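You operate a simulated robot arm through the tools that you are given. There is no shell and no other tool. Be economical: measure what you need, move in short steps, check, and stop when the job is done.

Carry out the task below with a simulated robot arm. There is one attempt and no reset: what you move stays moved.

JOB
Press the white end cap onto the brown short profile in the pocket.
Fine: set the cap on first, push the sliding tray in and lock it for the grey lever's stroke; leave it unlocked and pulled out, the profile in its pocket.

The check looks at the end state, three seconds after you hand in, the way a careful person would. Anything else that was tipped, shoved, dropped, spilled or broken makes it a failure. A push-on lid holds only when it is set on centred and level and pressed home; a screw cap is set on level and turned clockwise until tight.

ROBOT AND FRAMES
A 6-joint arm with a two-finger parallel gripper, fixed in place. Base frame: the origin is at the foot of the arm, x ahead of it, y to its left, z up; the work surface is at about z = 84. Readings come in cm, rad, newtons and seconds.
With the tool pointing down near the work surface it reaches from about 34 to 76 cm from the base axis. Its first joint turns from -1.152 to 1.152 rad. Payload 2.45 kg.
The tool frame sits at the grasp point between the pads (the TCP): z along the fingers, y along the line on which they close. The tips reach 2.4 cm beyond it. The gripper opens to 6.8 cm. The fingers are 1.7 cm wide and 1 cm thick; the gripper's body (4 by 7 cm) begins 4.1 cm behind the TCP.
Orientation is that of the tool frame in the base frame, as a unit quaternion [x, y, z, w]. With the fingers straight down and closing along the base's y, the tool's x points along the base's -x, its y along +y and its z along -z.

CONTROLS
- The arm moves only by the tool move_arm. Its argument "steps" is text: rows parted by semicolons, each of 7 numbers parted by spaces: the turn, a rotation vector about the base's x, y, z in rad, then the shift along the base's x, y, z in cm, then the finger opening in cm, from 0 to 6.8. In form: ax ay az x y z hand; .... A call has 1 to 8 rows; each row shifts and turns the commanded pose from where the row before left it. A row lasts 0.2 s, in which the tool goes at most 5 cm and 0.15 rad; a call with a longer step from one row to the next is refused whole, and so is a gripper value outside its range. A pose out of reach is approached as far as the arm can. The call stops where the force on the tool passes 90 N (or 10 N more than at its start, if that is more) or the arm is blocked; 0.2 s more then pass. Each finger travels about 10.8 cm/s and halts on what it meets, pressing with about 45 N; the grip force reading is that of the motor and also rises with nothing between the fingers. The clock runs only during rows and for 0.2 s after the last one: add rows that do not move to give the fingers time. It gives the time, the measured TCP pose, the force on the tool (base axes), the opening and the grip force at its end, in the units of the frame above (readings bear some noise).
- Cameras (640 x 400 px; columns grow to the right, rows downward): "scene" is fixed at [14.54, 39.71, 146.36]; the picture's right is [-0.93, -0.37, 0.00], its down [-0.21, 0.53, -0.82] and it looks along [0.31, -0.76, -0.57] (base axes); focal length 364 px, centre (320, 200). "wrist" rides on the gripper at [8.4, 1.1, -7.5] in the tool frame; the picture's right is [-0.13, 0.99, 0.00], its down [-0.60, -0.08, -0.79] and it looks along [-0.79, -0.10, 0.61] (tool axes); focal length 251 px, centre (320, 200). There is no depth. A picture from a camera that has moved, and an enlarged one, comes with that camera's place and axes in the base frame and with its lens.
- camera(camera): a new picture of that camera. No time passes.
- zoom(camera, box): a new picture of the part [left, top, right, bottom] of that camera's present view, enlarged. No time passes.
- close_job(): hands the job in; it is judged then, once.

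Work in short steps. Places have to be worked out from the pictures, the camera data and where the tool is seen: move nearer, look again, correct. Check each grasp and each placing, and mend what went wrong. You have 120 turns and 64 pictures in all, those below and enlarged ones among them. Open the gripper and draw the arm clear of the work before you hand the job in, unless the task says otherwise; then end with one line.

The tools are called after "Call:" as a command line: name --argument value ..., lists and objects as JSON in quotes. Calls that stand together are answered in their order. move_arm: Moves the arm, as the interface text tells. Its arguments: {"type":"object","properties":{"steps":{"type":"string"}},"required":["steps"]} The other tools are called the same way: camera (camera) takes a picture; zoom (camera, box) takes an enlarged picture of a part of a camera's view; close_job () hands the job in.

At the start:

```text
time: 0.0
tool_pos: [43.34, -8.9, 118.38]
tool_rot: [0.0, 1.0, 0.0, 0.0]
wrist_force: [-0.2, 0.5, -0.2]
finger_gap: 6.79
grip_force: 0.1
```

scene: 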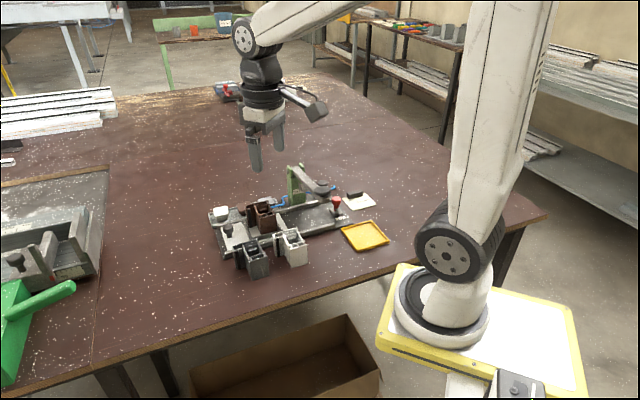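
wrist: 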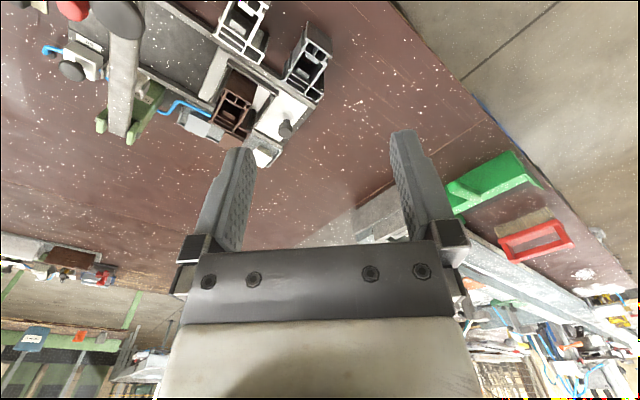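

I'll zoom in on the fixture from both cameras first.

Call:
zoom --camera "scene" --box '[190, 150, 400, 281]'

Call:
zoom --camera "wrist" --box '[20, 0, 340, 200]'

```text
3.05 times, centred on (295, 216) of scene
camera zoom: at [14.54, 39.71, 146.36], right [-0.93, -0.37, 0.0], down [-0.21, 0.53, -0.82], along [0.31, -0.76, -0.57], focal length 1111 px, centre (396, 153)
```

zoom: 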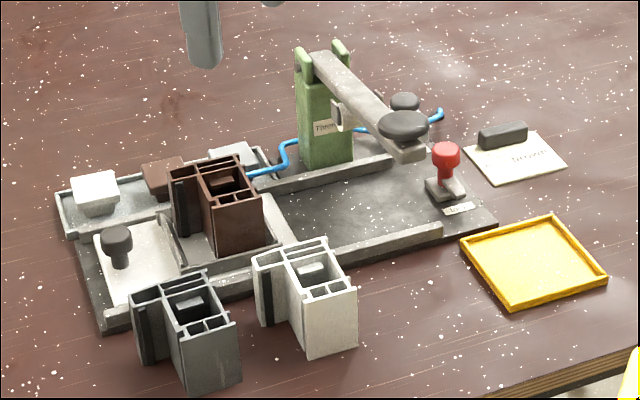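

```text
2.00 times, centred on (180, 100) of wrist
camera zoom: at [34.93, -7.8, 125.83], right [0.13, 0.99, 0.0], down [0.6, -0.08, 0.79], along [0.79, -0.1, -0.61], focal length 503 px, centre (600, 400)
```

zoom: 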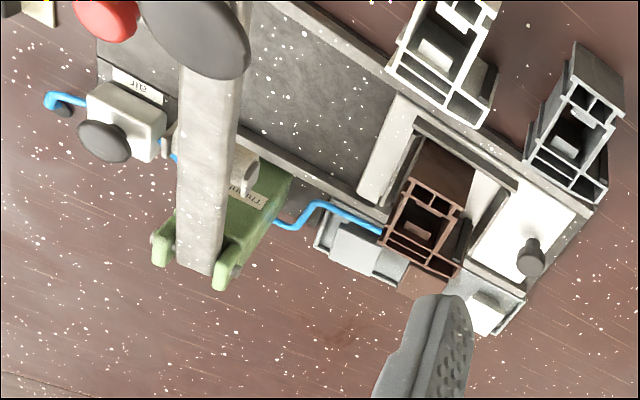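

The fixture lies around (56,-24). I'll move the wrist camera over it to see it more closely.

Call:
move_arm --steps "0 0 0 0 -4 0 6.8;0 0 0 0 -4 -2 6.8;0 0 0 0 -4 -3 6.8;0 0 0 0 -3 -3 6.8;0 0 0 0 0 0 6.8"

Call:
camera --camera "wrist"

```text
time: 1.2
tool_pos: [43.5, -24.16, 110.43]
tool_rot: [0.0, 1.0, 0.0, 0.0]
wrist_force: [-0.7, 1.2, -0.2]
finger_gap: 6.79
grip_force: 0.0
```

```text
59 pictures are left
camera wrist: at [35.06, -23.07, 117.86], right [0.13, 0.99, 0.0], down [0.6, -0.08, 0.79], along [0.79, -0.1, -0.61], focal length 251 px, centre (320, 200)
```

wrist: 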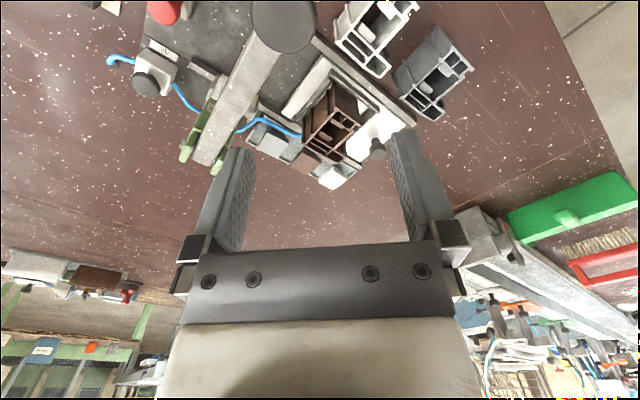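

Call:
zoom --camera "wrist" --box '[80, 0, 400, 200]'

Call:
zoom --camera "wrist" --box '[240, 60, 432, 180]'

Call:
zoom --camera "scene" --box '[200, 190, 296, 250]'

Call:
zoom --camera "scene" --box '[280, 160, 376, 220]'

```text
2.00 times, centred on (240, 100) of wrist
camera zoom: at [35.06, -23.07, 117.86], right [0.13, 0.99, 0.0], down [0.6, -0.08, 0.79], along [0.79, -0.1, -0.61], focal length 503 px, centre (480, 400)
```

zoom: 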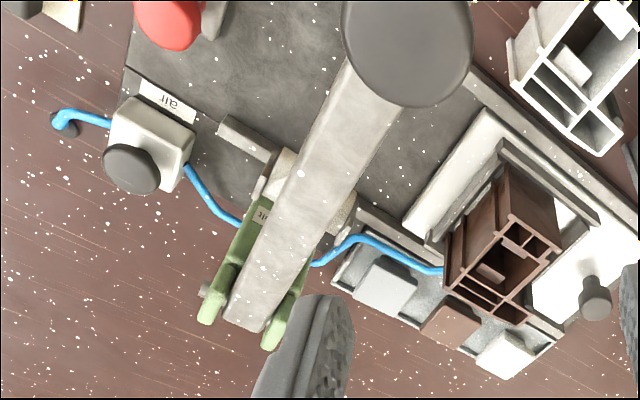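

```text
3.33 times, centred on (336, 120) of wrist
camera zoom: at [35.06, -23.07, 117.86], right [0.13, 0.99, 0.0], down [0.6, -0.08, 0.79], along [0.79, -0.1, -0.61], focal length 838 px, centre (267, 467)
```

zoom: 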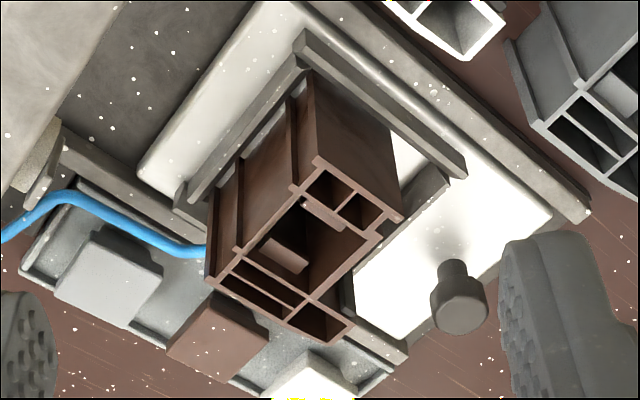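

```text
6.67 times, centred on (248, 220) of scene
camera zoom: at [14.54, 39.71, 146.36], right [-0.93, -0.37, 0.0], down [-0.21, 0.53, -0.82], along [0.31, -0.76, -0.57], focal length 2430 px, centre (800, 67)
```

zoom: 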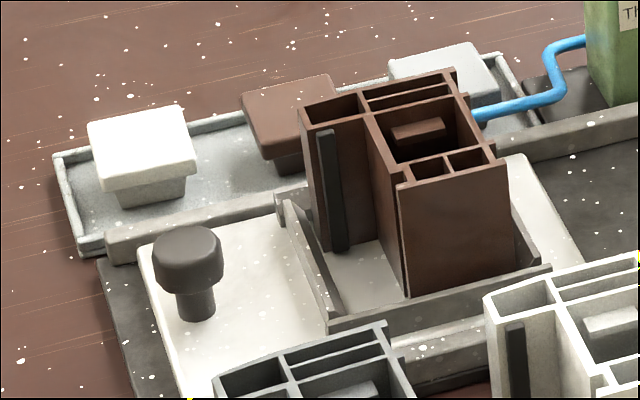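

```text
6.67 times, centred on (328, 190) of scene
camera zoom: at [14.54, 39.71, 146.36], right [-0.93, -0.37, 0.0], down [-0.21, 0.53, -0.82], along [0.31, -0.76, -0.57], focal length 2430 px, centre (267, 267)
```

zoom: 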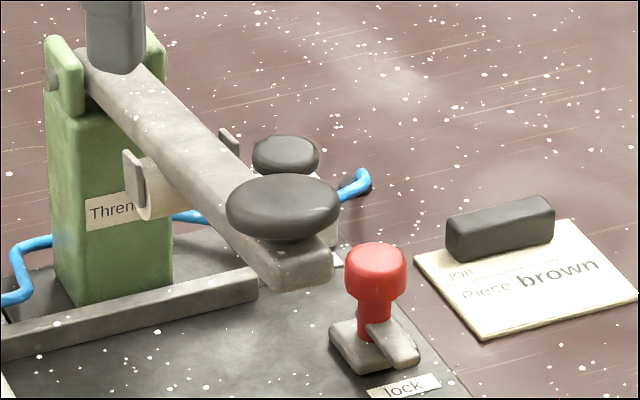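

Zoom renders crisply, so I'll look at the caps and the profile top at higher magnification.

Call:
zoom --camera "wrist" --box '[280, 80, 376, 140]'

Call:
zoom --camera "wrist" --box '[240, 120, 368, 200]'

Call:
zoom --camera "wrist" --box '[100, 0, 260, 100]'

```text
6.67 times, centred on (328, 110) of wrist
camera zoom: at [35.06, -23.07, 117.86], right [0.13, 0.99, 0.0], down [0.6, -0.08, 0.79], along [0.79, -0.1, -0.61], focal length 1676 px, centre (267, 800)
```

zoom: 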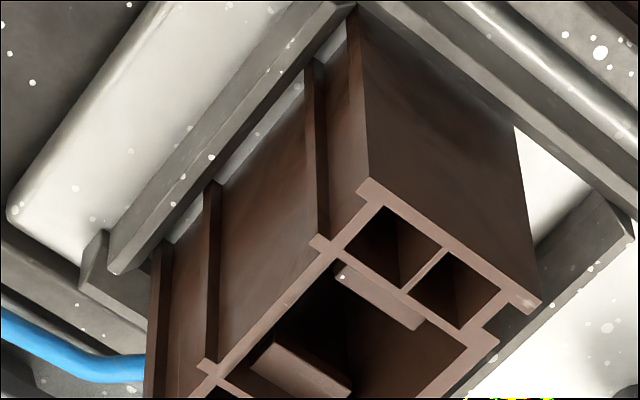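

```text
5.00 times, centred on (304, 160) of wrist
camera zoom: at [35.06, -23.07, 117.86], right [0.13, 0.99, 0.0], down [0.6, -0.08, 0.79], along [0.79, -0.1, -0.61], focal length 1257 px, centre (400, 400)
```

zoom: 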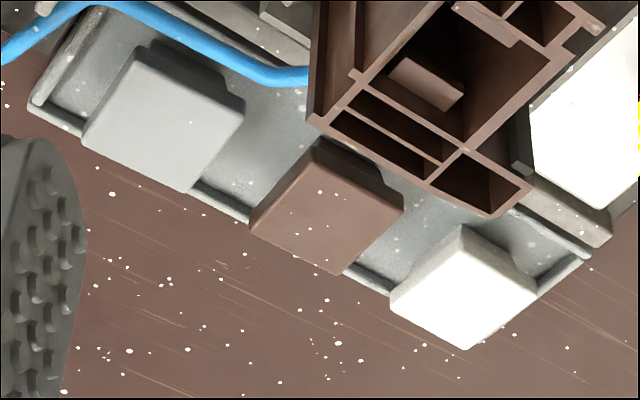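

```text
4.00 times, centred on (180, 50) of wrist
camera zoom: at [35.06, -23.07, 117.86], right [0.13, 0.99, 0.0], down [0.6, -0.08, 0.79], along [0.79, -0.1, -0.61], focal length 1006 px, centre (880, 800)
```

zoom: 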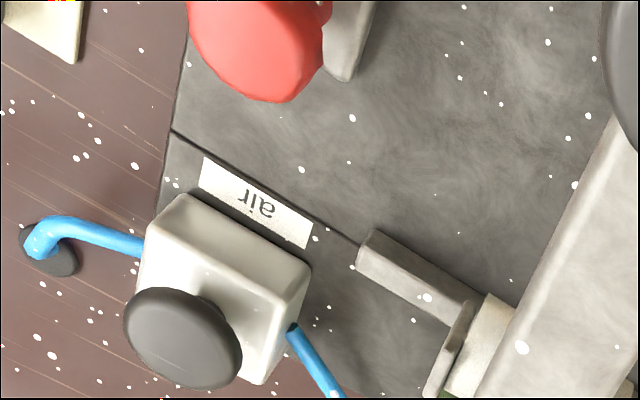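

Triangulated positions: white cap top centre ≈ (69.8,-25.3,86.2), profile chamber centre ≈ (56.0,-24.3) with its top at z≈91.1, and fixture yaw ≈ 45.7°. The tray knob is at about (62.2,-17.7), the lever pad at (40.2,-26,99.7) and the red lock at (41.2,-39.1). I'll turn the tool so the fingers close along the tray axis and go above the white cap.

Call:
move_arm --steps "0 0 -0.129 4 0 0 6;0 0 -0.129 4 0 0 6;0 0 -0.129 4 0 -2 6;0 0 -0.129 4 0 -3 6;0 0 -0.129 4 0 -3 6;0 0 -0.128 4 0 -3 6;0 0 0 2.3 -1.1 -3 6;0 0 0 0 0 0 6"

Call:
camera --camera "wrist"

```text
time: 3.0
tool_pos: [69.86, -25.04, 96.37]
tool_rot: [0.377, 0.926, 0.001, 0.0]
wrist_force: [-0.1, 0.1, -0.9]
finger_gap: 5.98
grip_force: 0.0
```

```text
51 pictures are left
camera wrist: at [64.5, -18.26, 103.9], right [0.78, 0.62, 0.0], down [0.38, -0.48, 0.79], along [0.49, -0.62, -0.61], focal length 251 px, centre (320, 200)
```

wrist: 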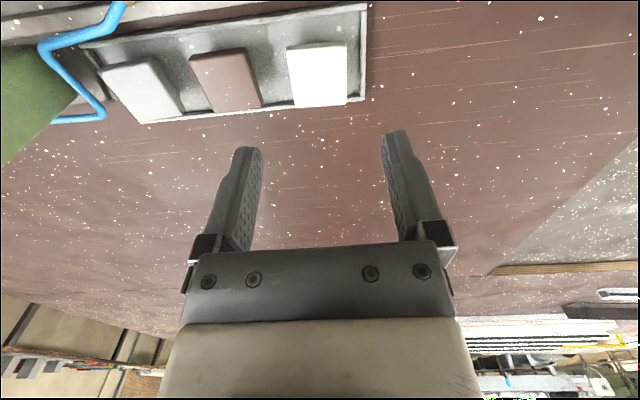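

Call:
zoom --camera "wrist" --box '[260, 20, 388, 100]'

```text
5.00 times, centred on (324, 60) of wrist
camera zoom: at [64.5, -18.26, 103.9], right [0.78, 0.62, 0.0], down [0.38, -0.48, 0.79], along [0.49, -0.62, -0.61], focal length 1257 px, centre (300, 900)
```

zoom: 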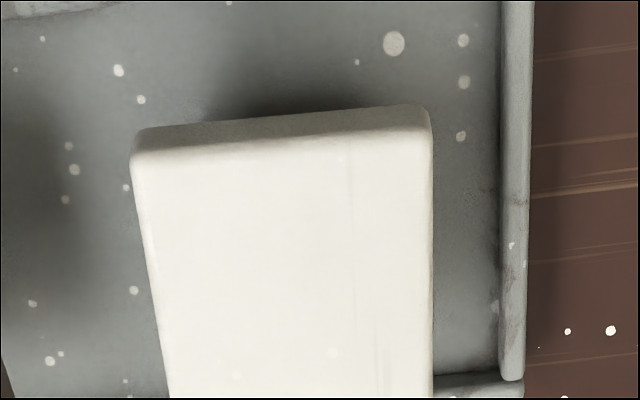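

Cap centre refined to ≈ (69.95,-25.35). I'll descend part-way with a 4.8 cm opening and check.

Call:
move_arm --steps "0 0 0 0.1 -0.3 -2.4 4.8;0 0 0 0 0 -2.2 4.8;0 0 0 0 0 -2 4.8;0 0 0 0 0 0 4.8"

Call:
camera --camera "wrist"

Call:
zoom --camera "scene" --box '[190, 180, 286, 240]'

```text
time: 4.0
tool_pos: [69.8, -25.14, 89.87]
tool_rot: [0.377, 0.926, 0.001, -0.001]
wrist_force: [-0.1, -0.4, 0.6]
finger_gap: 4.79
grip_force: 0.1
```

```text
49 pictures are left
camera wrist: at [64.53, -18.45, 97.29], right [0.78, 0.62, 0.0], down [0.38, -0.48, 0.79], along [0.49, -0.62, -0.61], focal length 251 px, centre (320, 200)
```

wrist: 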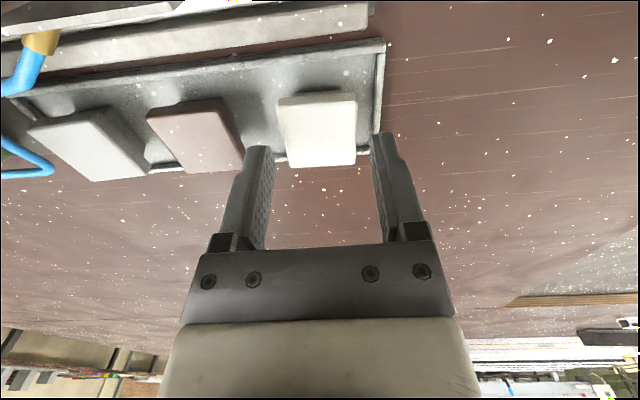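

```text
6.67 times, centred on (238, 210) of scene
camera zoom: at [14.54, 39.71, 146.36], right [-0.93, -0.37, 0.0], down [-0.21, 0.53, -0.82], along [0.31, -0.76, -0.57], focal length 2430 px, centre (867, 133)
```

zoom: 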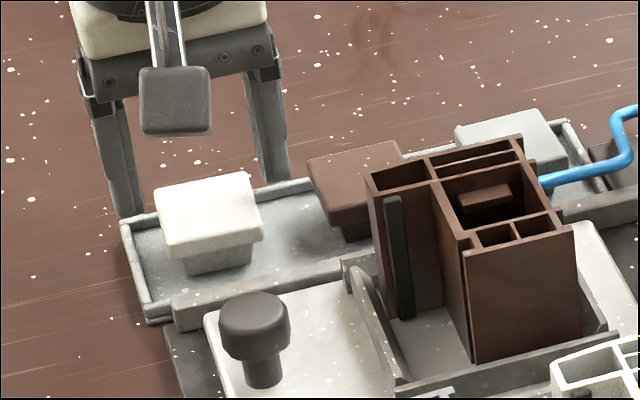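

The fingers straddle the cap and it is centred. I'll descend so the tips reach the flange only (TCP z≈87.5) and close.

Call:
move_arm --steps "0 0 0 0.05 -0.05 -1.2 4.8;0 0 0 0 0 -1.15 4.8;0 0 0 0 0 0 4.8;0 0 0 0 0 0 3.5;0 0 0 0 0 0 3.0;0 0 0 0 0 0 3.0"

Call:
camera --camera "wrist"

Call:
zoom --camera "scene" --box '[190, 180, 286, 240]'

```text
time: 5.4
tool_pos: [69.8, -25.34, 87.62]
tool_rot: [0.376, 0.927, 0.0, -0.001]
wrist_force: [0.4, 0.6, 0.6]
finger_gap: 3.68
grip_force: 45.2
```

```text
47 pictures are left
camera wrist: at [64.61, -18.64, 94.91], right [0.78, 0.62, 0.0], down [0.38, -0.48, 0.79], along [0.49, -0.62, -0.61], focal length 251 px, centre (320, 200)
```

wrist: 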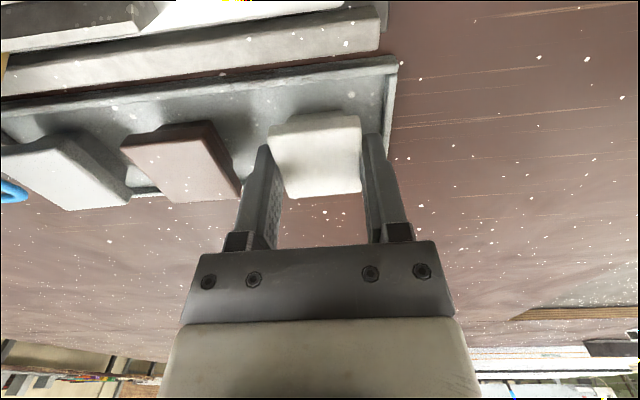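

```text
6.67 times, centred on (238, 210) of scene
camera zoom: at [14.54, 39.71, 146.36], right [-0.93, -0.37, 0.0], down [-0.21, 0.53, -0.82], along [0.31, -0.76, -0.57], focal length 2430 px, centre (867, 133)
```

zoom: 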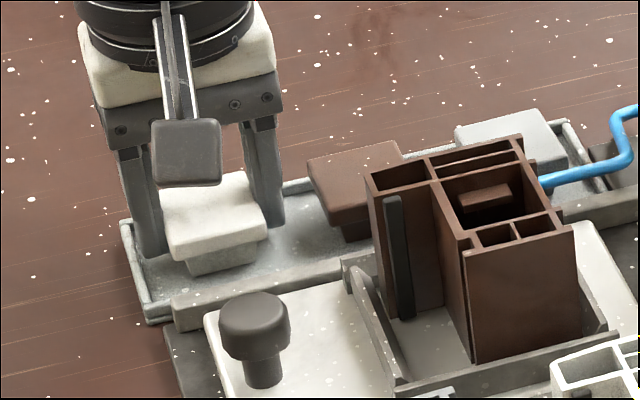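

Gripped (3.68 cm). Lifting straight up and checking the hold.

Call:
move_arm --steps "0 0 0 0 0 1 3;0 0 0 0 0 3 3;0 0 0 0 0 4 3;0 0 0 0 0 2 3;0 0 0 0 0 0 3"

Call:
zoom --camera "wrist" --box '[240, 90, 400, 190]'

Call:
zoom --camera "scene" --box '[190, 150, 286, 210]'

```text
time: 6.6
tool_pos: [69.81, -25.14, 97.44]
tool_rot: [0.376, 0.927, 0.0, -0.001]
wrist_force: [-0.1, 0.3, -0.3]
finger_gap: 3.71
grip_force: 44.9
```

```text
4.00 times, centred on (320, 140) of wrist
camera zoom: at [64.46, -18.61, 104.86], right [0.78, 0.62, 0.0], down [0.38, -0.48, 0.79], along [0.49, -0.62, -0.61], focal length 1006 px, centre (320, 440)
```

zoom: 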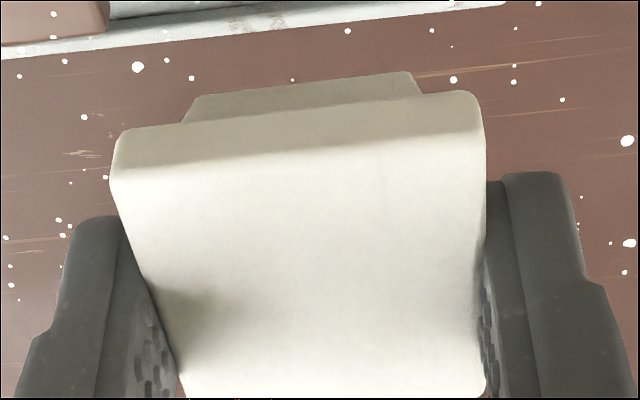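

```text
6.67 times, centred on (238, 180) of scene
camera zoom: at [14.54, 39.71, 146.36], right [-0.93, -0.37, 0.0], down [-0.21, 0.53, -0.82], along [0.31, -0.76, -0.57], focal length 2430 px, centre (867, 333)
```

zoom: 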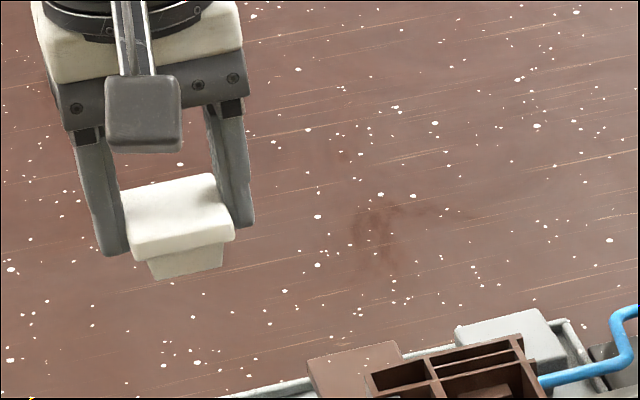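

The cap is held level. Next I carry it over the profile and stay about 3 cm above to compare alignment.

Call:
move_arm --steps "0 0 0 -4 0.3 0.5 3;0 0 0 -4 0.3 0 3;0 0 0 -4 0.3 0 3;0 0 0 -1.8 0.05 0 3;0 0 0 0 0 0 3"

Call:
zoom --camera "wrist" --box '[224, 40, 416, 160]'

Call:
zoom --camera "scene" --box '[216, 170, 312, 230]'

```text
time: 7.8
tool_pos: [55.89, -24.52, 97.88]
tool_rot: [0.376, 0.926, 0.001, 0.0]
wrist_force: [-0.2, 0.2, 1.0]
finger_gap: 3.65
grip_force: 45.1
```

```text
3.33 times, centred on (320, 100) of wrist
camera zoom: at [50.59, -17.79, 105.26], right [0.78, 0.62, 0.0], down [0.38, -0.48, 0.79], along [0.49, -0.62, -0.61], focal length 838 px, centre (320, 533)
```

zoom: 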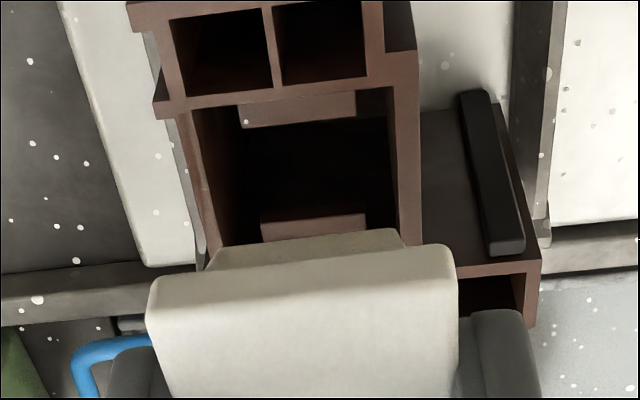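

```text
6.67 times, centred on (264, 200) of scene
camera zoom: at [14.54, 39.71, 146.36], right [-0.93, -0.37, 0.0], down [-0.21, 0.53, -0.82], along [0.31, -0.76, -0.57], focal length 2430 px, centre (693, 200)
```

zoom: 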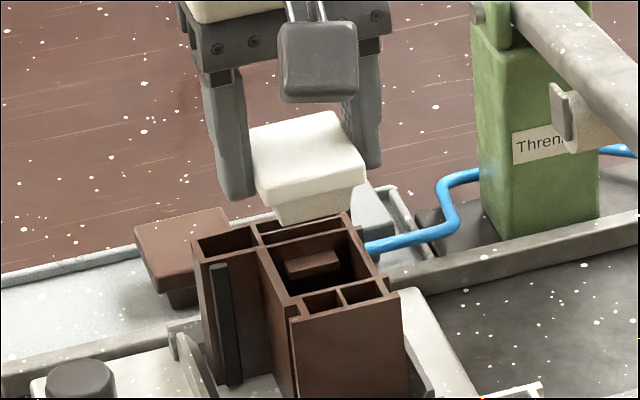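

Call:
zoom --camera "wrist" --box '[264, 60, 360, 120]'

Call:
zoom --camera "scene" --box '[240, 184, 280, 209]'

```text
6.67 times, centred on (312, 90) of wrist
camera zoom: at [50.59, -17.79, 105.26], right [0.78, 0.62, 0.0], down [0.38, -0.48, 0.79], along [0.49, -0.62, -0.61], focal length 1676 px, centre (373, 933)
```

zoom: 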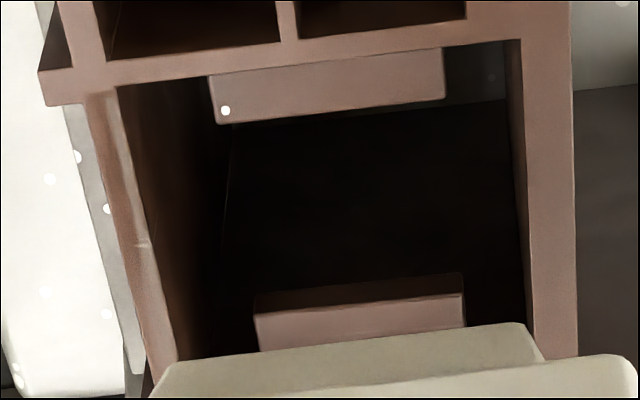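

```text
16.00 times, centred on (260, 196) of scene
camera zoom: at [14.54, 39.71, 146.36], right [-0.93, -0.37, 0.0], down [-0.21, 0.53, -0.82], along [0.31, -0.76, -0.57], focal length 5832 px, centre (1280, 256)
```

zoom: 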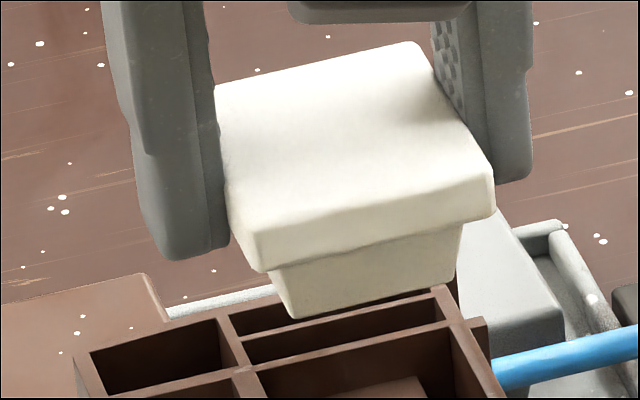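

Both cameras agree the chamber centre is about 0.25 cm to −u of the cap. I'll correct by (-0.21,-0.14) and descend to just above entry.

Call:
move_arm --steps "0 0 0 -0.21 -0.14 -0.8 3;0 0 0 0 0 -0.8 3;0 0 0 0 0 -0.8 3;0 0 0 0 0 0 3"

Call:
zoom --camera "wrist" --box '[256, 70, 384, 150]'

Call:
zoom --camera "scene" --box '[240, 190, 288, 220]'

```text
time: 8.8
tool_pos: [55.79, -24.53, 95.44]
tool_rot: [0.376, 0.927, 0.0, 0.0]
wrist_force: [0.0, -0.7, 0.0]
finger_gap: 3.66
grip_force: 44.7
```

```text
5.00 times, centred on (320, 110) of wrist
camera zoom: at [50.51, -17.88, 102.91], right [0.78, 0.62, 0.0], down [0.38, -0.48, 0.79], along [0.49, -0.62, -0.61], focal length 1257 px, centre (320, 650)
```

zoom: 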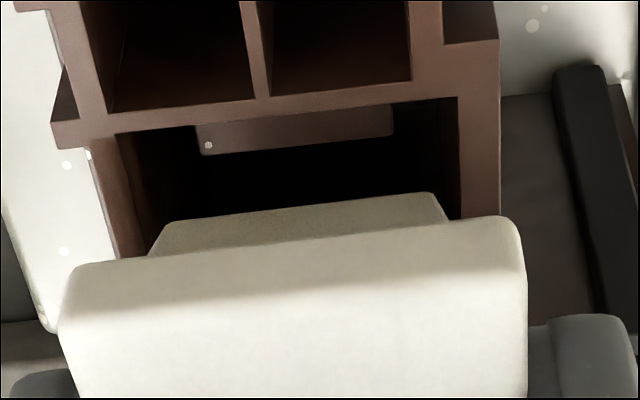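

```text
13.33 times, centred on (264, 205) of scene
camera zoom: at [14.54, 39.71, 146.36], right [-0.93, -0.37, 0.0], down [-0.21, 0.53, -0.82], along [0.31, -0.76, -0.57], focal length 4860 px, centre (1067, 133)
```

zoom: 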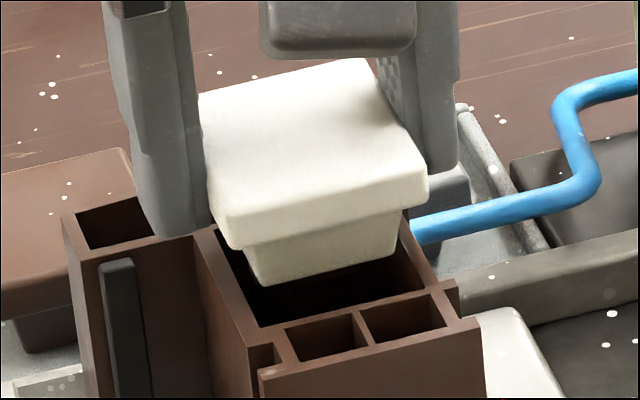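

Plug lines up with the chamber within ~0.1 cm. I'll trim −u by 0.08 and lower gently until resistance.

Call:
move_arm --steps "0 0 0 -0.06 -0.06 -0.5 3;0 0 0 0 0 -0.4 3;0 0 0 0 0 -0.3 3;0 0 0 0 0 -0.2 3;0 0 0 0 0 0 3"

Call:
zoom --camera "scene" --box '[240, 190, 288, 220]'

```text
time: 10.0
tool_pos: [55.95, -24.68, 94.72]
tool_rot: [0.376, 0.927, -0.001, 0.007]
wrist_force: [-6.3, 4.1, 48.0]
finger_gap: 3.69
grip_force: 45.3
```

```text
13.33 times, centred on (264, 205) of scene
camera zoom: at [14.43, 39.77, 146.36], right [-0.93, -0.37, 0.0], down [-0.21, 0.53, -0.82], along [0.31, -0.76, -0.57], focal length 4860 px, centre (1067, 133)
```

zoom: 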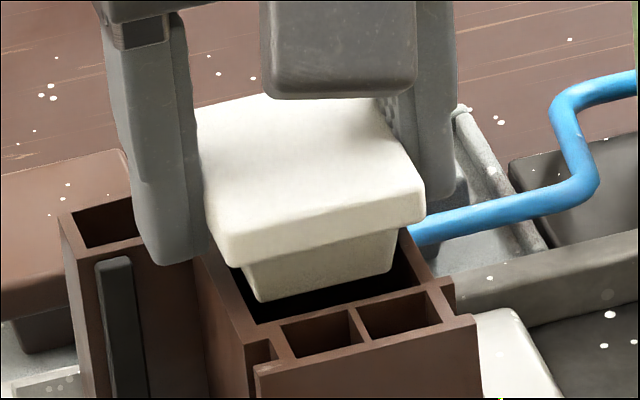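

Contact came early (48 N) and the scene picture shows a larger gap on the near side, so the plug landed on the far wall. I'll lift, shift +0.35 along v and −0.12 along u, and look again.

Call:
move_arm --steps "0 0 0 0 0 0.7 3;0 0 0 0 0 0.6 3;0 0 0 -0.33 0.16 0 3;0 0 0 0 0 0 3"

Call:
zoom --camera "wrist" --box '[256, 70, 384, 150]'

Call:
zoom --camera "scene" --box '[240, 190, 288, 220]'

```text
time: 11.0
tool_pos: [55.35, -24.48, 95.32]
tool_rot: [0.377, 0.926, 0.001, -0.001]
wrist_force: [-0.7, 1.2, -0.8]
finger_gap: 3.66
grip_force: 45.0
```

```text
5.00 times, centred on (320, 110) of wrist
camera zoom: at [50.09, -17.78, 102.75], right [0.78, 0.62, 0.0], down [0.38, -0.48, 0.79], along [0.49, -0.62, -0.61], focal length 1257 px, centre (320, 650)
```

zoom: 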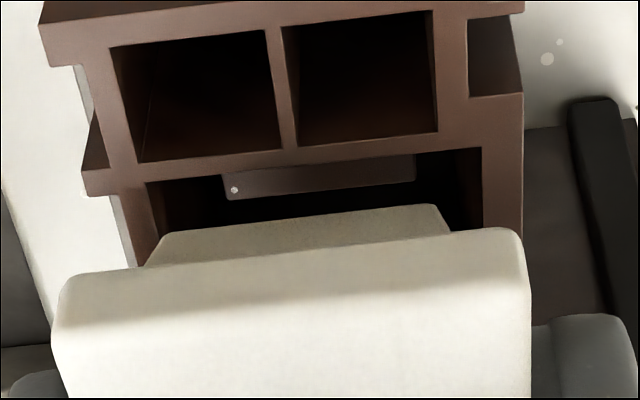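

```text
13.33 times, centred on (264, 205) of scene
camera zoom: at [14.54, 39.71, 146.36], right [-0.93, -0.37, 0.0], down [-0.21, 0.53, -0.82], along [0.31, -0.76, -0.57], focal length 4860 px, centre (1067, 133)
```

zoom: 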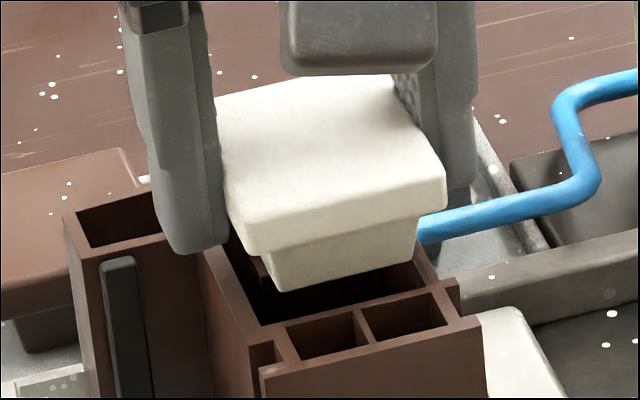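

Measured now: near gap ≈0.15 (a bit tight) and u off by +0.1. I'll shift +0.14 in x and lower gently again.

Call:
move_arm --steps "0 0 0 0.14 0 -0.2 3;0 0 0 0 0 -0.25 3;0 0 0 0 0 -0.25 3;0 0 0 0 0 -0.2 3;0 0 0 0 0 0 3"

Call:
zoom --camera "scene" --box '[240, 190, 288, 220]'

Call:
zoom --camera "wrist" --box '[256, 70, 384, 150]'

```text
time: 12.2
tool_pos: [55.49, -24.49, 94.56]
tool_rot: [0.376, 0.927, -0.001, 0.0]
wrist_force: [-0.7, -0.7, -0.1]
finger_gap: 3.69
grip_force: 45.0
```

```text
13.33 times, centred on (264, 205) of scene
camera zoom: at [14.54, 39.71, 146.36], right [-0.93, -0.37, 0.0], down [-0.21, 0.53, -0.82], along [0.31, -0.76, -0.57], focal length 4860 px, centre (1067, 133)
```

zoom: 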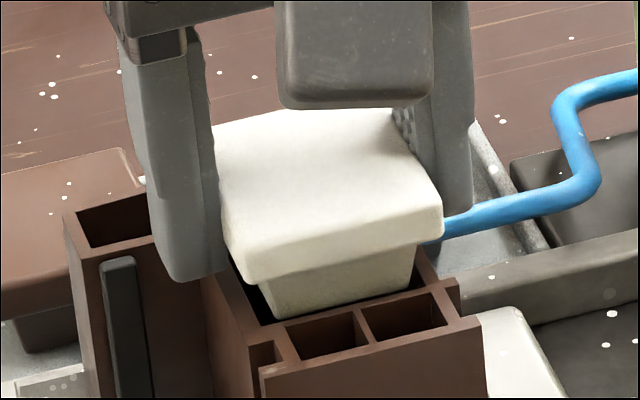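

```text
5.00 times, centred on (320, 110) of wrist
camera zoom: at [50.22, -17.8, 102.04], right [0.78, 0.62, 0.0], down [0.38, -0.48, 0.79], along [0.49, -0.62, -0.61], focal length 1257 px, centre (320, 650)
```

zoom: 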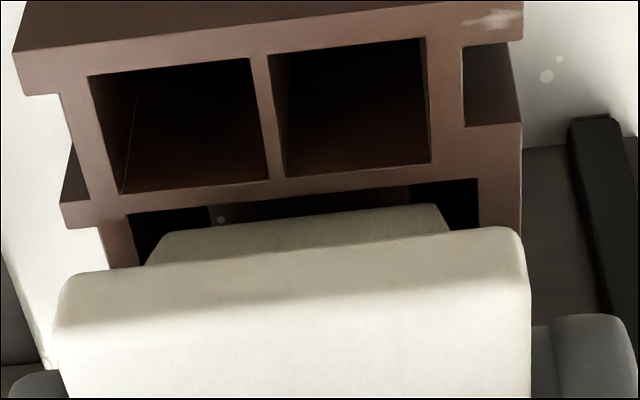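

No contact, gaps now look balanced. Continue lowering slowly.

Call:
move_arm --steps "0 0 0 0 0 -0.2 3;0 0 0 0 0 -0.2 3;0 0 0 0 0 -0.2 3;0 0 0 0 0 -0.1 3;0 0 0 0 0 0 3"

Call:
zoom --camera "scene" --box '[240, 190, 288, 220]'

Call:
zoom --camera "wrist" --box '[256, 70, 384, 150]'

```text
time: 13.4
tool_pos: [55.57, -24.48, 94.23]
tool_rot: [0.376, 0.927, -0.001, 0.004]
wrist_force: [-12.8, 7.6, 48.4]
finger_gap: 3.66
grip_force: 44.9
```

```text
13.33 times, centred on (264, 205) of scene
camera zoom: at [14.42, 39.77, 146.36], right [-0.93, -0.37, 0.0], down [-0.21, 0.53, -0.82], along [0.31, -0.76, -0.57], focal length 4860 px, centre (1067, 133)
```

zoom: 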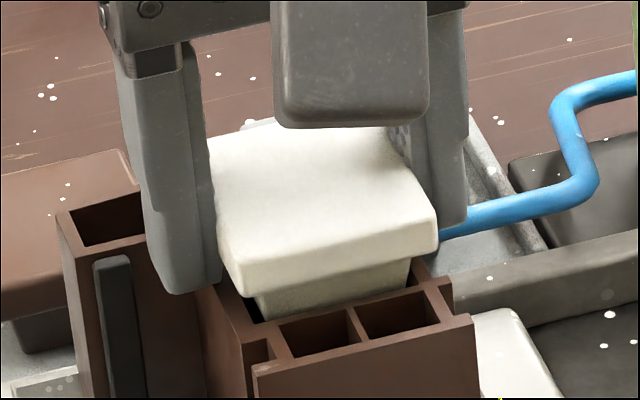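

```text
5.00 times, centred on (320, 110) of wrist
camera zoom: at [50.3, -17.82, 101.65], right [0.78, 0.62, 0.0], down [0.37, -0.47, 0.8], along [0.5, -0.62, -0.6], focal length 1257 px, centre (320, 650)
```

zoom: 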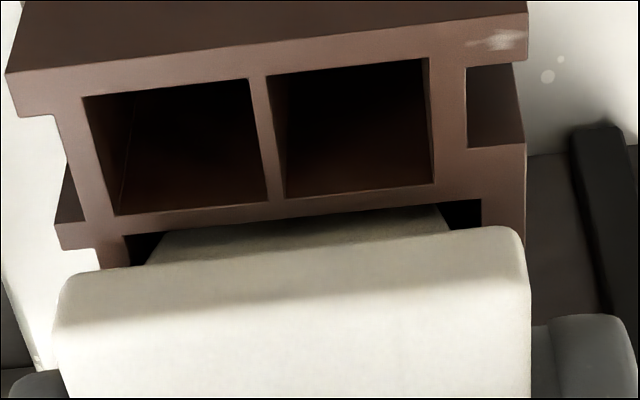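

The plug is inside the chamber mouth now, with the reaction pushing +v. I'll relieve, nudge +0.12 along v, and lower again.

Call:
move_arm --steps "0 0 0 0 0 0.4 3;0 0 0 -0.09 0.08 0 3;0 0 0 0 0 -0.2 3;0 0 0 0 0 -0.2 3;0 0 0 0 0 -0.1 3;0 0 0 0 0 0 3"

```text
time: 14.8
tool_pos: [55.6, -24.52, 94.12]
tool_rot: [0.376, 0.926, -0.001, 0.006]
wrist_force: [-7.5, 3.7, 50.7]
finger_gap: 3.67
grip_force: 45.3
```

The lateral force has dropped and the cap appears captured in the chamber. I'll unload the arm and open the fingers slightly to inspect.

Call:
move_arm --steps "0 0 0 0 0 0.3 3;0 0 0 0 0 0.25 3;0 0 0 0 0 0 3;0 0 0 0 0 0 4.4;0 0 0 0 0 0 4.4"

Call:
zoom --camera "scene" --box '[240, 190, 288, 220]'

Call:
zoom --camera "wrist" --box '[240, 90, 400, 190]'

```text
time: 16.0
tool_pos: [55.57, -24.38, 94.35]
tool_rot: [0.376, 0.926, 0.0, 0.0]
wrist_force: [1.5, -2.0, 16.8]
finger_gap: 3.91
grip_force: 0.1
```

```text
13.33 times, centred on (264, 205) of scene
camera zoom: at [14.51, 39.72, 146.36], right [-0.93, -0.37, 0.0], down [-0.21, 0.53, -0.82], along [0.31, -0.76, -0.57], focal length 4860 px, centre (1067, 133)
```

zoom: 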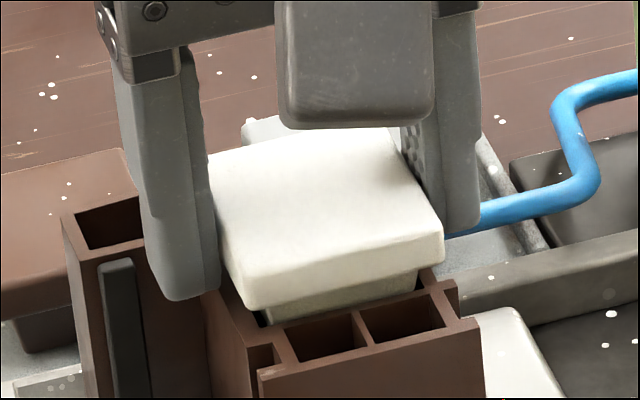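

```text
4.00 times, centred on (320, 140) of wrist
camera zoom: at [50.18, -17.71, 101.73], right [0.78, 0.62, 0.0], down [0.38, -0.48, 0.79], along [0.49, -0.62, -0.61], focal length 1006 px, centre (320, 440)
```

zoom: 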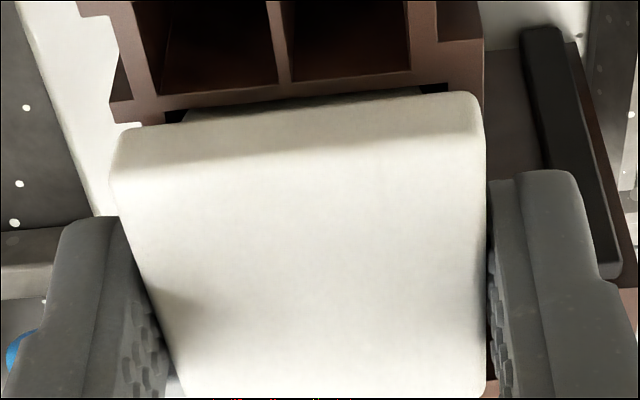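

Call:
move_arm --steps "0 0 0 0 0 0 5;0 0 0 0 0 0 5;0 0 0 0 0 0 5"

Call:
zoom --camera "scene" --box '[230, 180, 294, 220]'

```text
time: 16.8
tool_pos: [55.33, -24.38, 94.12]
tool_rot: [0.376, 0.927, 0.0, -0.001]
wrist_force: [-0.3, -0.8, 14.3]
finger_gap: 5.06
grip_force: 0.1
```

```text
10.00 times, centred on (262, 200) of scene
camera zoom: at [14.52, 39.72, 146.36], right [-0.93, -0.37, 0.0], down [-0.21, 0.53, -0.82], along [0.31, -0.76, -0.57], focal length 3645 px, centre (900, 200)
```

zoom: 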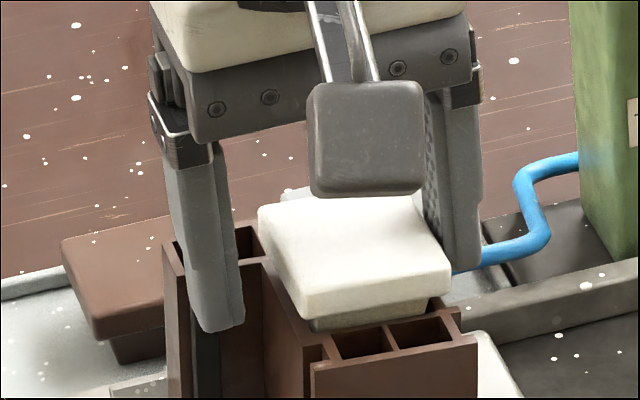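

A residual 14 N is still on the tool; I'll rise straight up and check.

Call:
move_arm --steps "0 0 0 0 0 0.5 5;0 0 0 0 0 1 5;0 0 0 0 0 3 5;0 0 0 0 0 3 5;0 0 0 0 0 0 5"

Call:
zoom --camera "scene" --box '[230, 180, 294, 220]'

Call:
zoom --camera "wrist" --box '[224, 30, 416, 150]'

```text
time: 18.0
tool_pos: [55.45, -24.48, 101.79]
tool_rot: [0.377, 0.926, 0.0, -0.001]
wrist_force: [-0.6, -0.1, 0.1]
finger_gap: 5.01
grip_force: 0.0
```

```text
10.00 times, centred on (262, 200) of scene
camera zoom: at [14.54, 39.71, 146.36], right [-0.93, -0.37, 0.0], down [-0.21, 0.53, -0.82], along [0.31, -0.76, -0.57], focal length 3645 px, centre (900, 200)
```

zoom: 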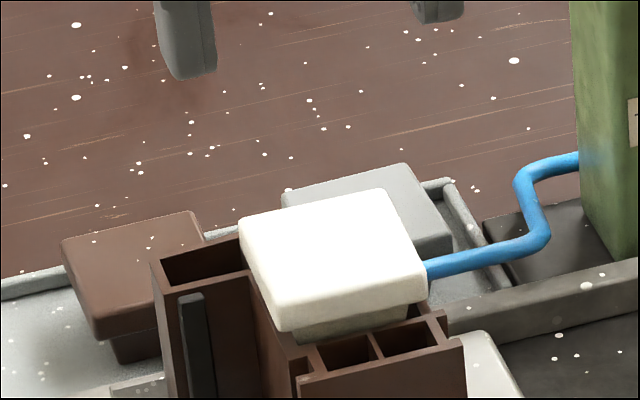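

```text
3.33 times, centred on (320, 90) of wrist
camera zoom: at [50.1, -17.74, 109.17], right [0.78, 0.62, 0.0], down [0.38, -0.48, 0.79], along [0.49, -0.62, -0.61], focal length 838 px, centre (320, 567)
```

zoom: 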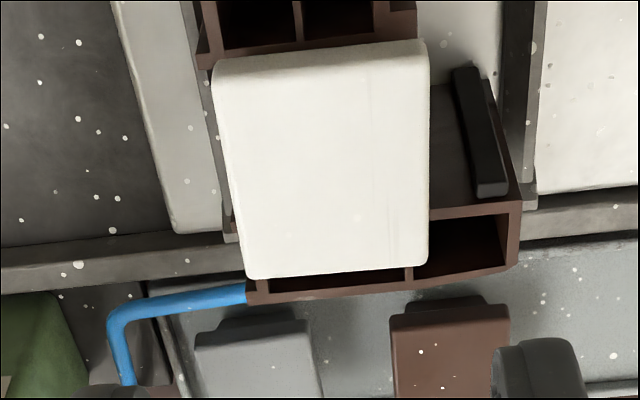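

Call:
zoom --camera "scene" --box '[242, 195, 282, 220]'

Call:
zoom --camera "wrist" --box '[272, 30, 368, 90]'

```text
16.00 times, centred on (262, 208) of scene
camera zoom: at [14.54, 39.71, 146.36], right [-0.93, -0.37, 0.0], down [-0.21, 0.53, -0.82], along [0.31, -0.76, -0.57], focal length 5832 px, centre (1248, 80)
```

zoom: 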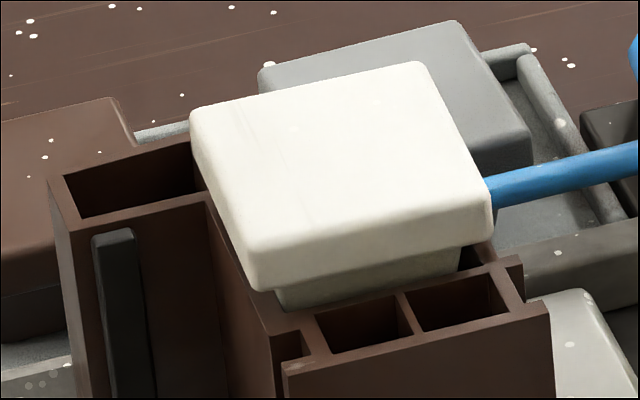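

```text
6.67 times, centred on (320, 60) of wrist
camera zoom: at [50.1, -17.74, 109.17], right [0.78, 0.62, 0.0], down [0.38, -0.48, 0.79], along [0.49, -0.62, -0.61], focal length 1676 px, centre (320, 1133)
```

zoom: 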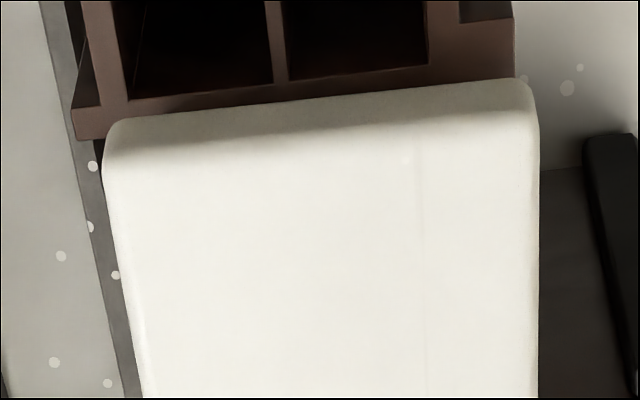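

The cap sits level in the mouth, but centring is uncertain by a few mm. I'll swing the wrist camera back to its other azimuth to measure cap versus chamber from a different direction.

Call:
move_arm --steps "0 0 0.129 -1 0.2 1 5;0 0 0.129 -1 0.2 1 5;0 0 0.129 -1 0.2 1 5;0 0 0.129 -1 0.2 0 5;0 0 0.129 -1 0.2 0 5;0 0 0.128 -1 0 0 5;0 0 0 0 0 0 5"

Call:
zoom --camera "wrist" --box '[256, 60, 384, 140]'

```text
time: 19.6
tool_pos: [49.31, -23.38, 104.87]
tool_rot: [-0.001, 1.0, 0.0, 0.0]
wrist_force: [0.3, 0.0, 0.6]
finger_gap: 4.99
grip_force: 0.2
```

```text
5.00 times, centred on (320, 100) of wrist
camera zoom: at [40.96, -22.24, 112.27], right [0.13, 0.99, 0.0], down [0.6, -0.08, 0.79], along [0.79, -0.1, -0.61], focal length 1257 px, centre (320, 700)
```

zoom: 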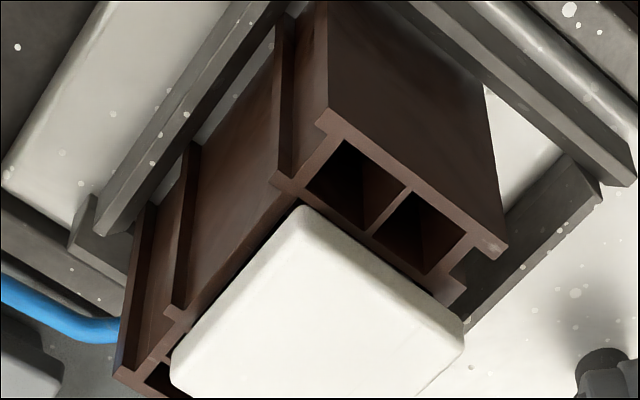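

Call:
zoom --camera "wrist" --box '[280, 88, 344, 128]'

Call:
zoom --camera "wrist" --box '[280, 110, 376, 170]'

```text
10.00 times, centred on (312, 108) of wrist
camera zoom: at [40.96, -22.24, 112.27], right [0.13, 0.99, 0.0], down [0.6, -0.08, 0.79], along [0.79, -0.1, -0.61], focal length 2514 px, centre (400, 1120)
```

zoom: 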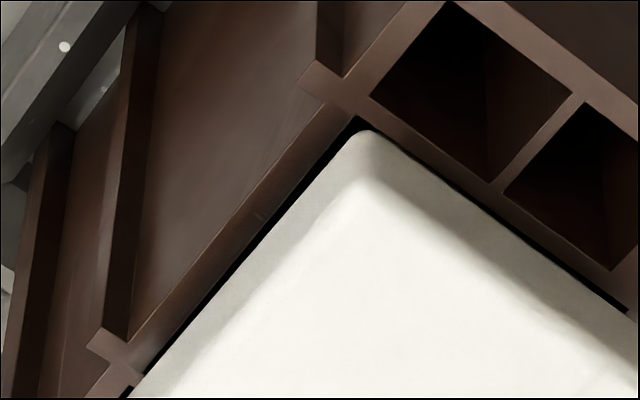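

```text
6.67 times, centred on (328, 140) of wrist
camera zoom: at [40.96, -22.24, 112.27], right [0.13, 0.99, 0.0], down [0.6, -0.08, 0.79], along [0.79, -0.1, -0.61], focal length 1676 px, centre (267, 600)
```

zoom: 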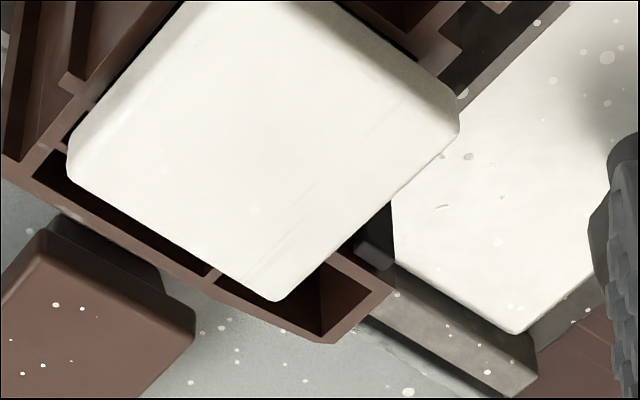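

From this view the flange overhangs the chamber edges symmetrically (within ~0.1 cm), so the cap is centred and level. Next I go above the tray's black knob with fingers closing along the tray axis.

Call:
move_arm --steps "0 0 -0.129 2.2 1 0 5;0 0 -0.129 2.2 1 0 5;0 0 -0.129 2.2 1 0 5;0 0 -0.129 2.2 1 0 5;0 0 -0.129 2.2 1 -2 5;0 0 -0.128 1.9 0.7 -3 5;0 0 0 0 0 -2 5;0 0 0 0 0 0 5"

Call:
camera --camera "wrist"

```text
time: 21.4
tool_pos: [62.25, -17.77, 97.77]
tool_rot: [0.377, 0.926, -0.001, 0.0]
wrist_force: [0.2, -0.3, 0.2]
finger_gap: 5.01
grip_force: 0.0
```

```text
20 pictures are left
camera wrist: at [57.01, -11.01, 105.2], right [0.78, 0.62, 0.0], down [0.38, -0.48, 0.79], along [0.49, -0.62, -0.61], focal length 251 px, centre (320, 200)
```

wrist: 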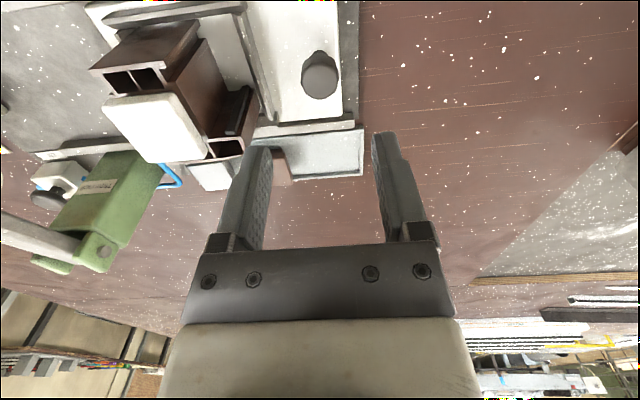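

Knob is centred under the gripper. Descend at 4.2 cm opening and close on it.

Call:
move_arm --steps "0 0 0 0 0 -3 4.2;0 0 0 0 0 -3 4.2;0 0 0 0 0 -1.5 4.2;0 0 0 0 0 -1.2 4.2;0 0 0 0 0 0 4.2;0 0 0 0 0 0 1.5;0 0 0 0 0 0 1.5"

Call:
zoom --camera "scene" --box '[200, 180, 328, 260]'

```text
time: 23.0
tool_pos: [62.2, -17.78, 89.05]
tool_rot: [0.376, 0.927, 0.0, 0.0]
wrist_force: [2.0, -0.9, -3.2]
finger_gap: 2.53
grip_force: 40.8
```

```text
5.00 times, centred on (264, 220) of scene
camera zoom: at [14.55, 39.71, 146.36], right [-0.93, -0.37, 0.0], down [-0.21, 0.53, -0.82], along [0.31, -0.76, -0.57], focal length 1823 px, centre (600, 100)
```

zoom: 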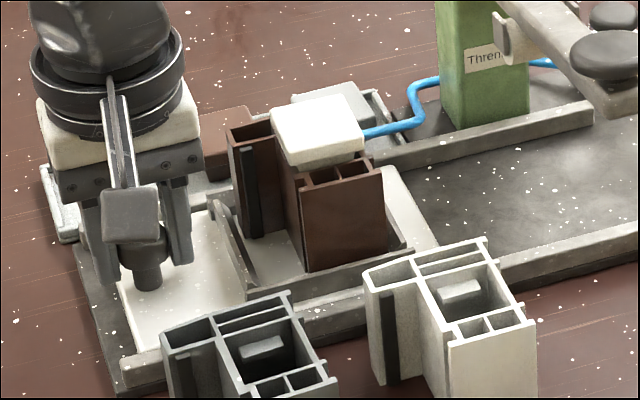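

Knob gripped. Push the tray in along −u gently, first 4 cm.

Call:
move_arm --steps "0 0 0 -0.35 -0.36 0 1.5;0 0 0 -0.49 -0.5 0 1.5;0 0 0 -0.7 -0.715 0 1.5;0 0 0 -0.7 -0.715 0 1.5;0 0 0 -0.56 -0.57 0 1.5;0 0 0 0 0 0 1.5"

Call:
zoom --camera "scene" --box '[200, 170, 360, 270]'

```text
time: 24.4
tool_pos: [59.53, -20.46, 89.07]
tool_rot: [0.376, 0.927, 0.0, -0.001]
wrist_force: [1.4, -1.4, -13.0]
finger_gap: 2.51
grip_force: 40.8
```

```text
4.00 times, centred on (280, 220) of scene
camera zoom: at [14.57, 39.7, 146.36], right [-0.93, -0.37, 0.0], down [-0.21, 0.53, -0.82], along [0.31, -0.76, -0.57], focal length 1458 px, centre (480, 120)
```

zoom: 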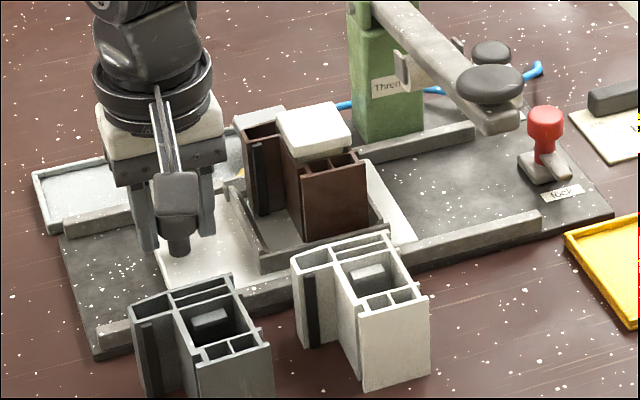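

The tray slides cleanly. Continue another ~6 cm.

Call:
move_arm --steps "0 0 0 -0.7 -0.715 -0.1 1.5;0 0 0 -0.7 -0.715 0 1.5;0 0 0 -0.7 -0.715 0 1.5;0 0 0 -0.7 -0.715 0 1.5;0 0 0 -0.7 -0.715 0 1.5;0 0 0 -0.7 -0.715 0 1.5;0 0 0 0 0 0 1.5"

Call:
move_arm --steps "0 0 0 -0.5 -0.51 0 1.5;0 0 0 -0.35 -0.36 0 1.5;0 0 0 -0.35 -0.36 0 1.5;0 0 0 0 0 0 1.5"

Call:
zoom --camera "scene" --box '[220, 160, 380, 260]'

```text
time: 26.0
tool_pos: [55.34, -24.75, 88.96]
tool_rot: [0.377, 0.926, 0.001, -0.001]
wrist_force: [-11.8, 12.0, 13.1]
finger_gap: 2.52
grip_force: 40.7
```

```text
time: 27.0
tool_pos: [54.15, -25.93, 89.12]
tool_rot: [0.376, 0.927, 0.001, -0.002]
wrist_force: [-14.6, 16.2, 15.0]
finger_gap: 2.51
grip_force: 40.6
```

```text
4.00 times, centred on (300, 210) of scene
camera zoom: at [14.48, 39.77, 146.35], right [-0.93, -0.37, 0.0], down [-0.21, 0.53, -0.82], along [0.31, -0.76, -0.57], focal length 1458 px, centre (400, 160)
```

zoom: 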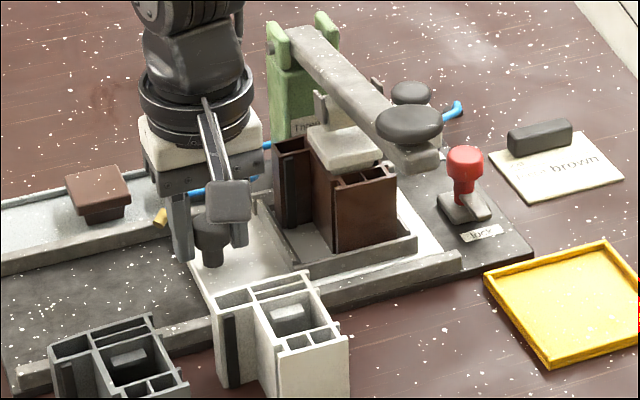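

About 11.5 cm in; the rail reaction is sideways (+v), so I bias slightly +v and continue in small steps until the stop.

Call:
move_arm --steps "0 0 0 -0.11 0.1 0 1.5;0 0 0 -0.25 -0.24 0 1.5;0 0 0 -0.25 -0.24 0 1.5;0 0 0 -0.25 -0.24 0 1.5;0 0 0 -0.25 -0.24 0 1.5;0 0 0 0 0 0 1.5"

```text
time: 28.4
tool_pos: [53.09, -26.89, 89.09]
tool_rot: [0.376, 0.927, -0.001, 0.0]
wrist_force: [2.7, 1.7, -1.6]
finger_gap: 2.52
grip_force: 40.5
```

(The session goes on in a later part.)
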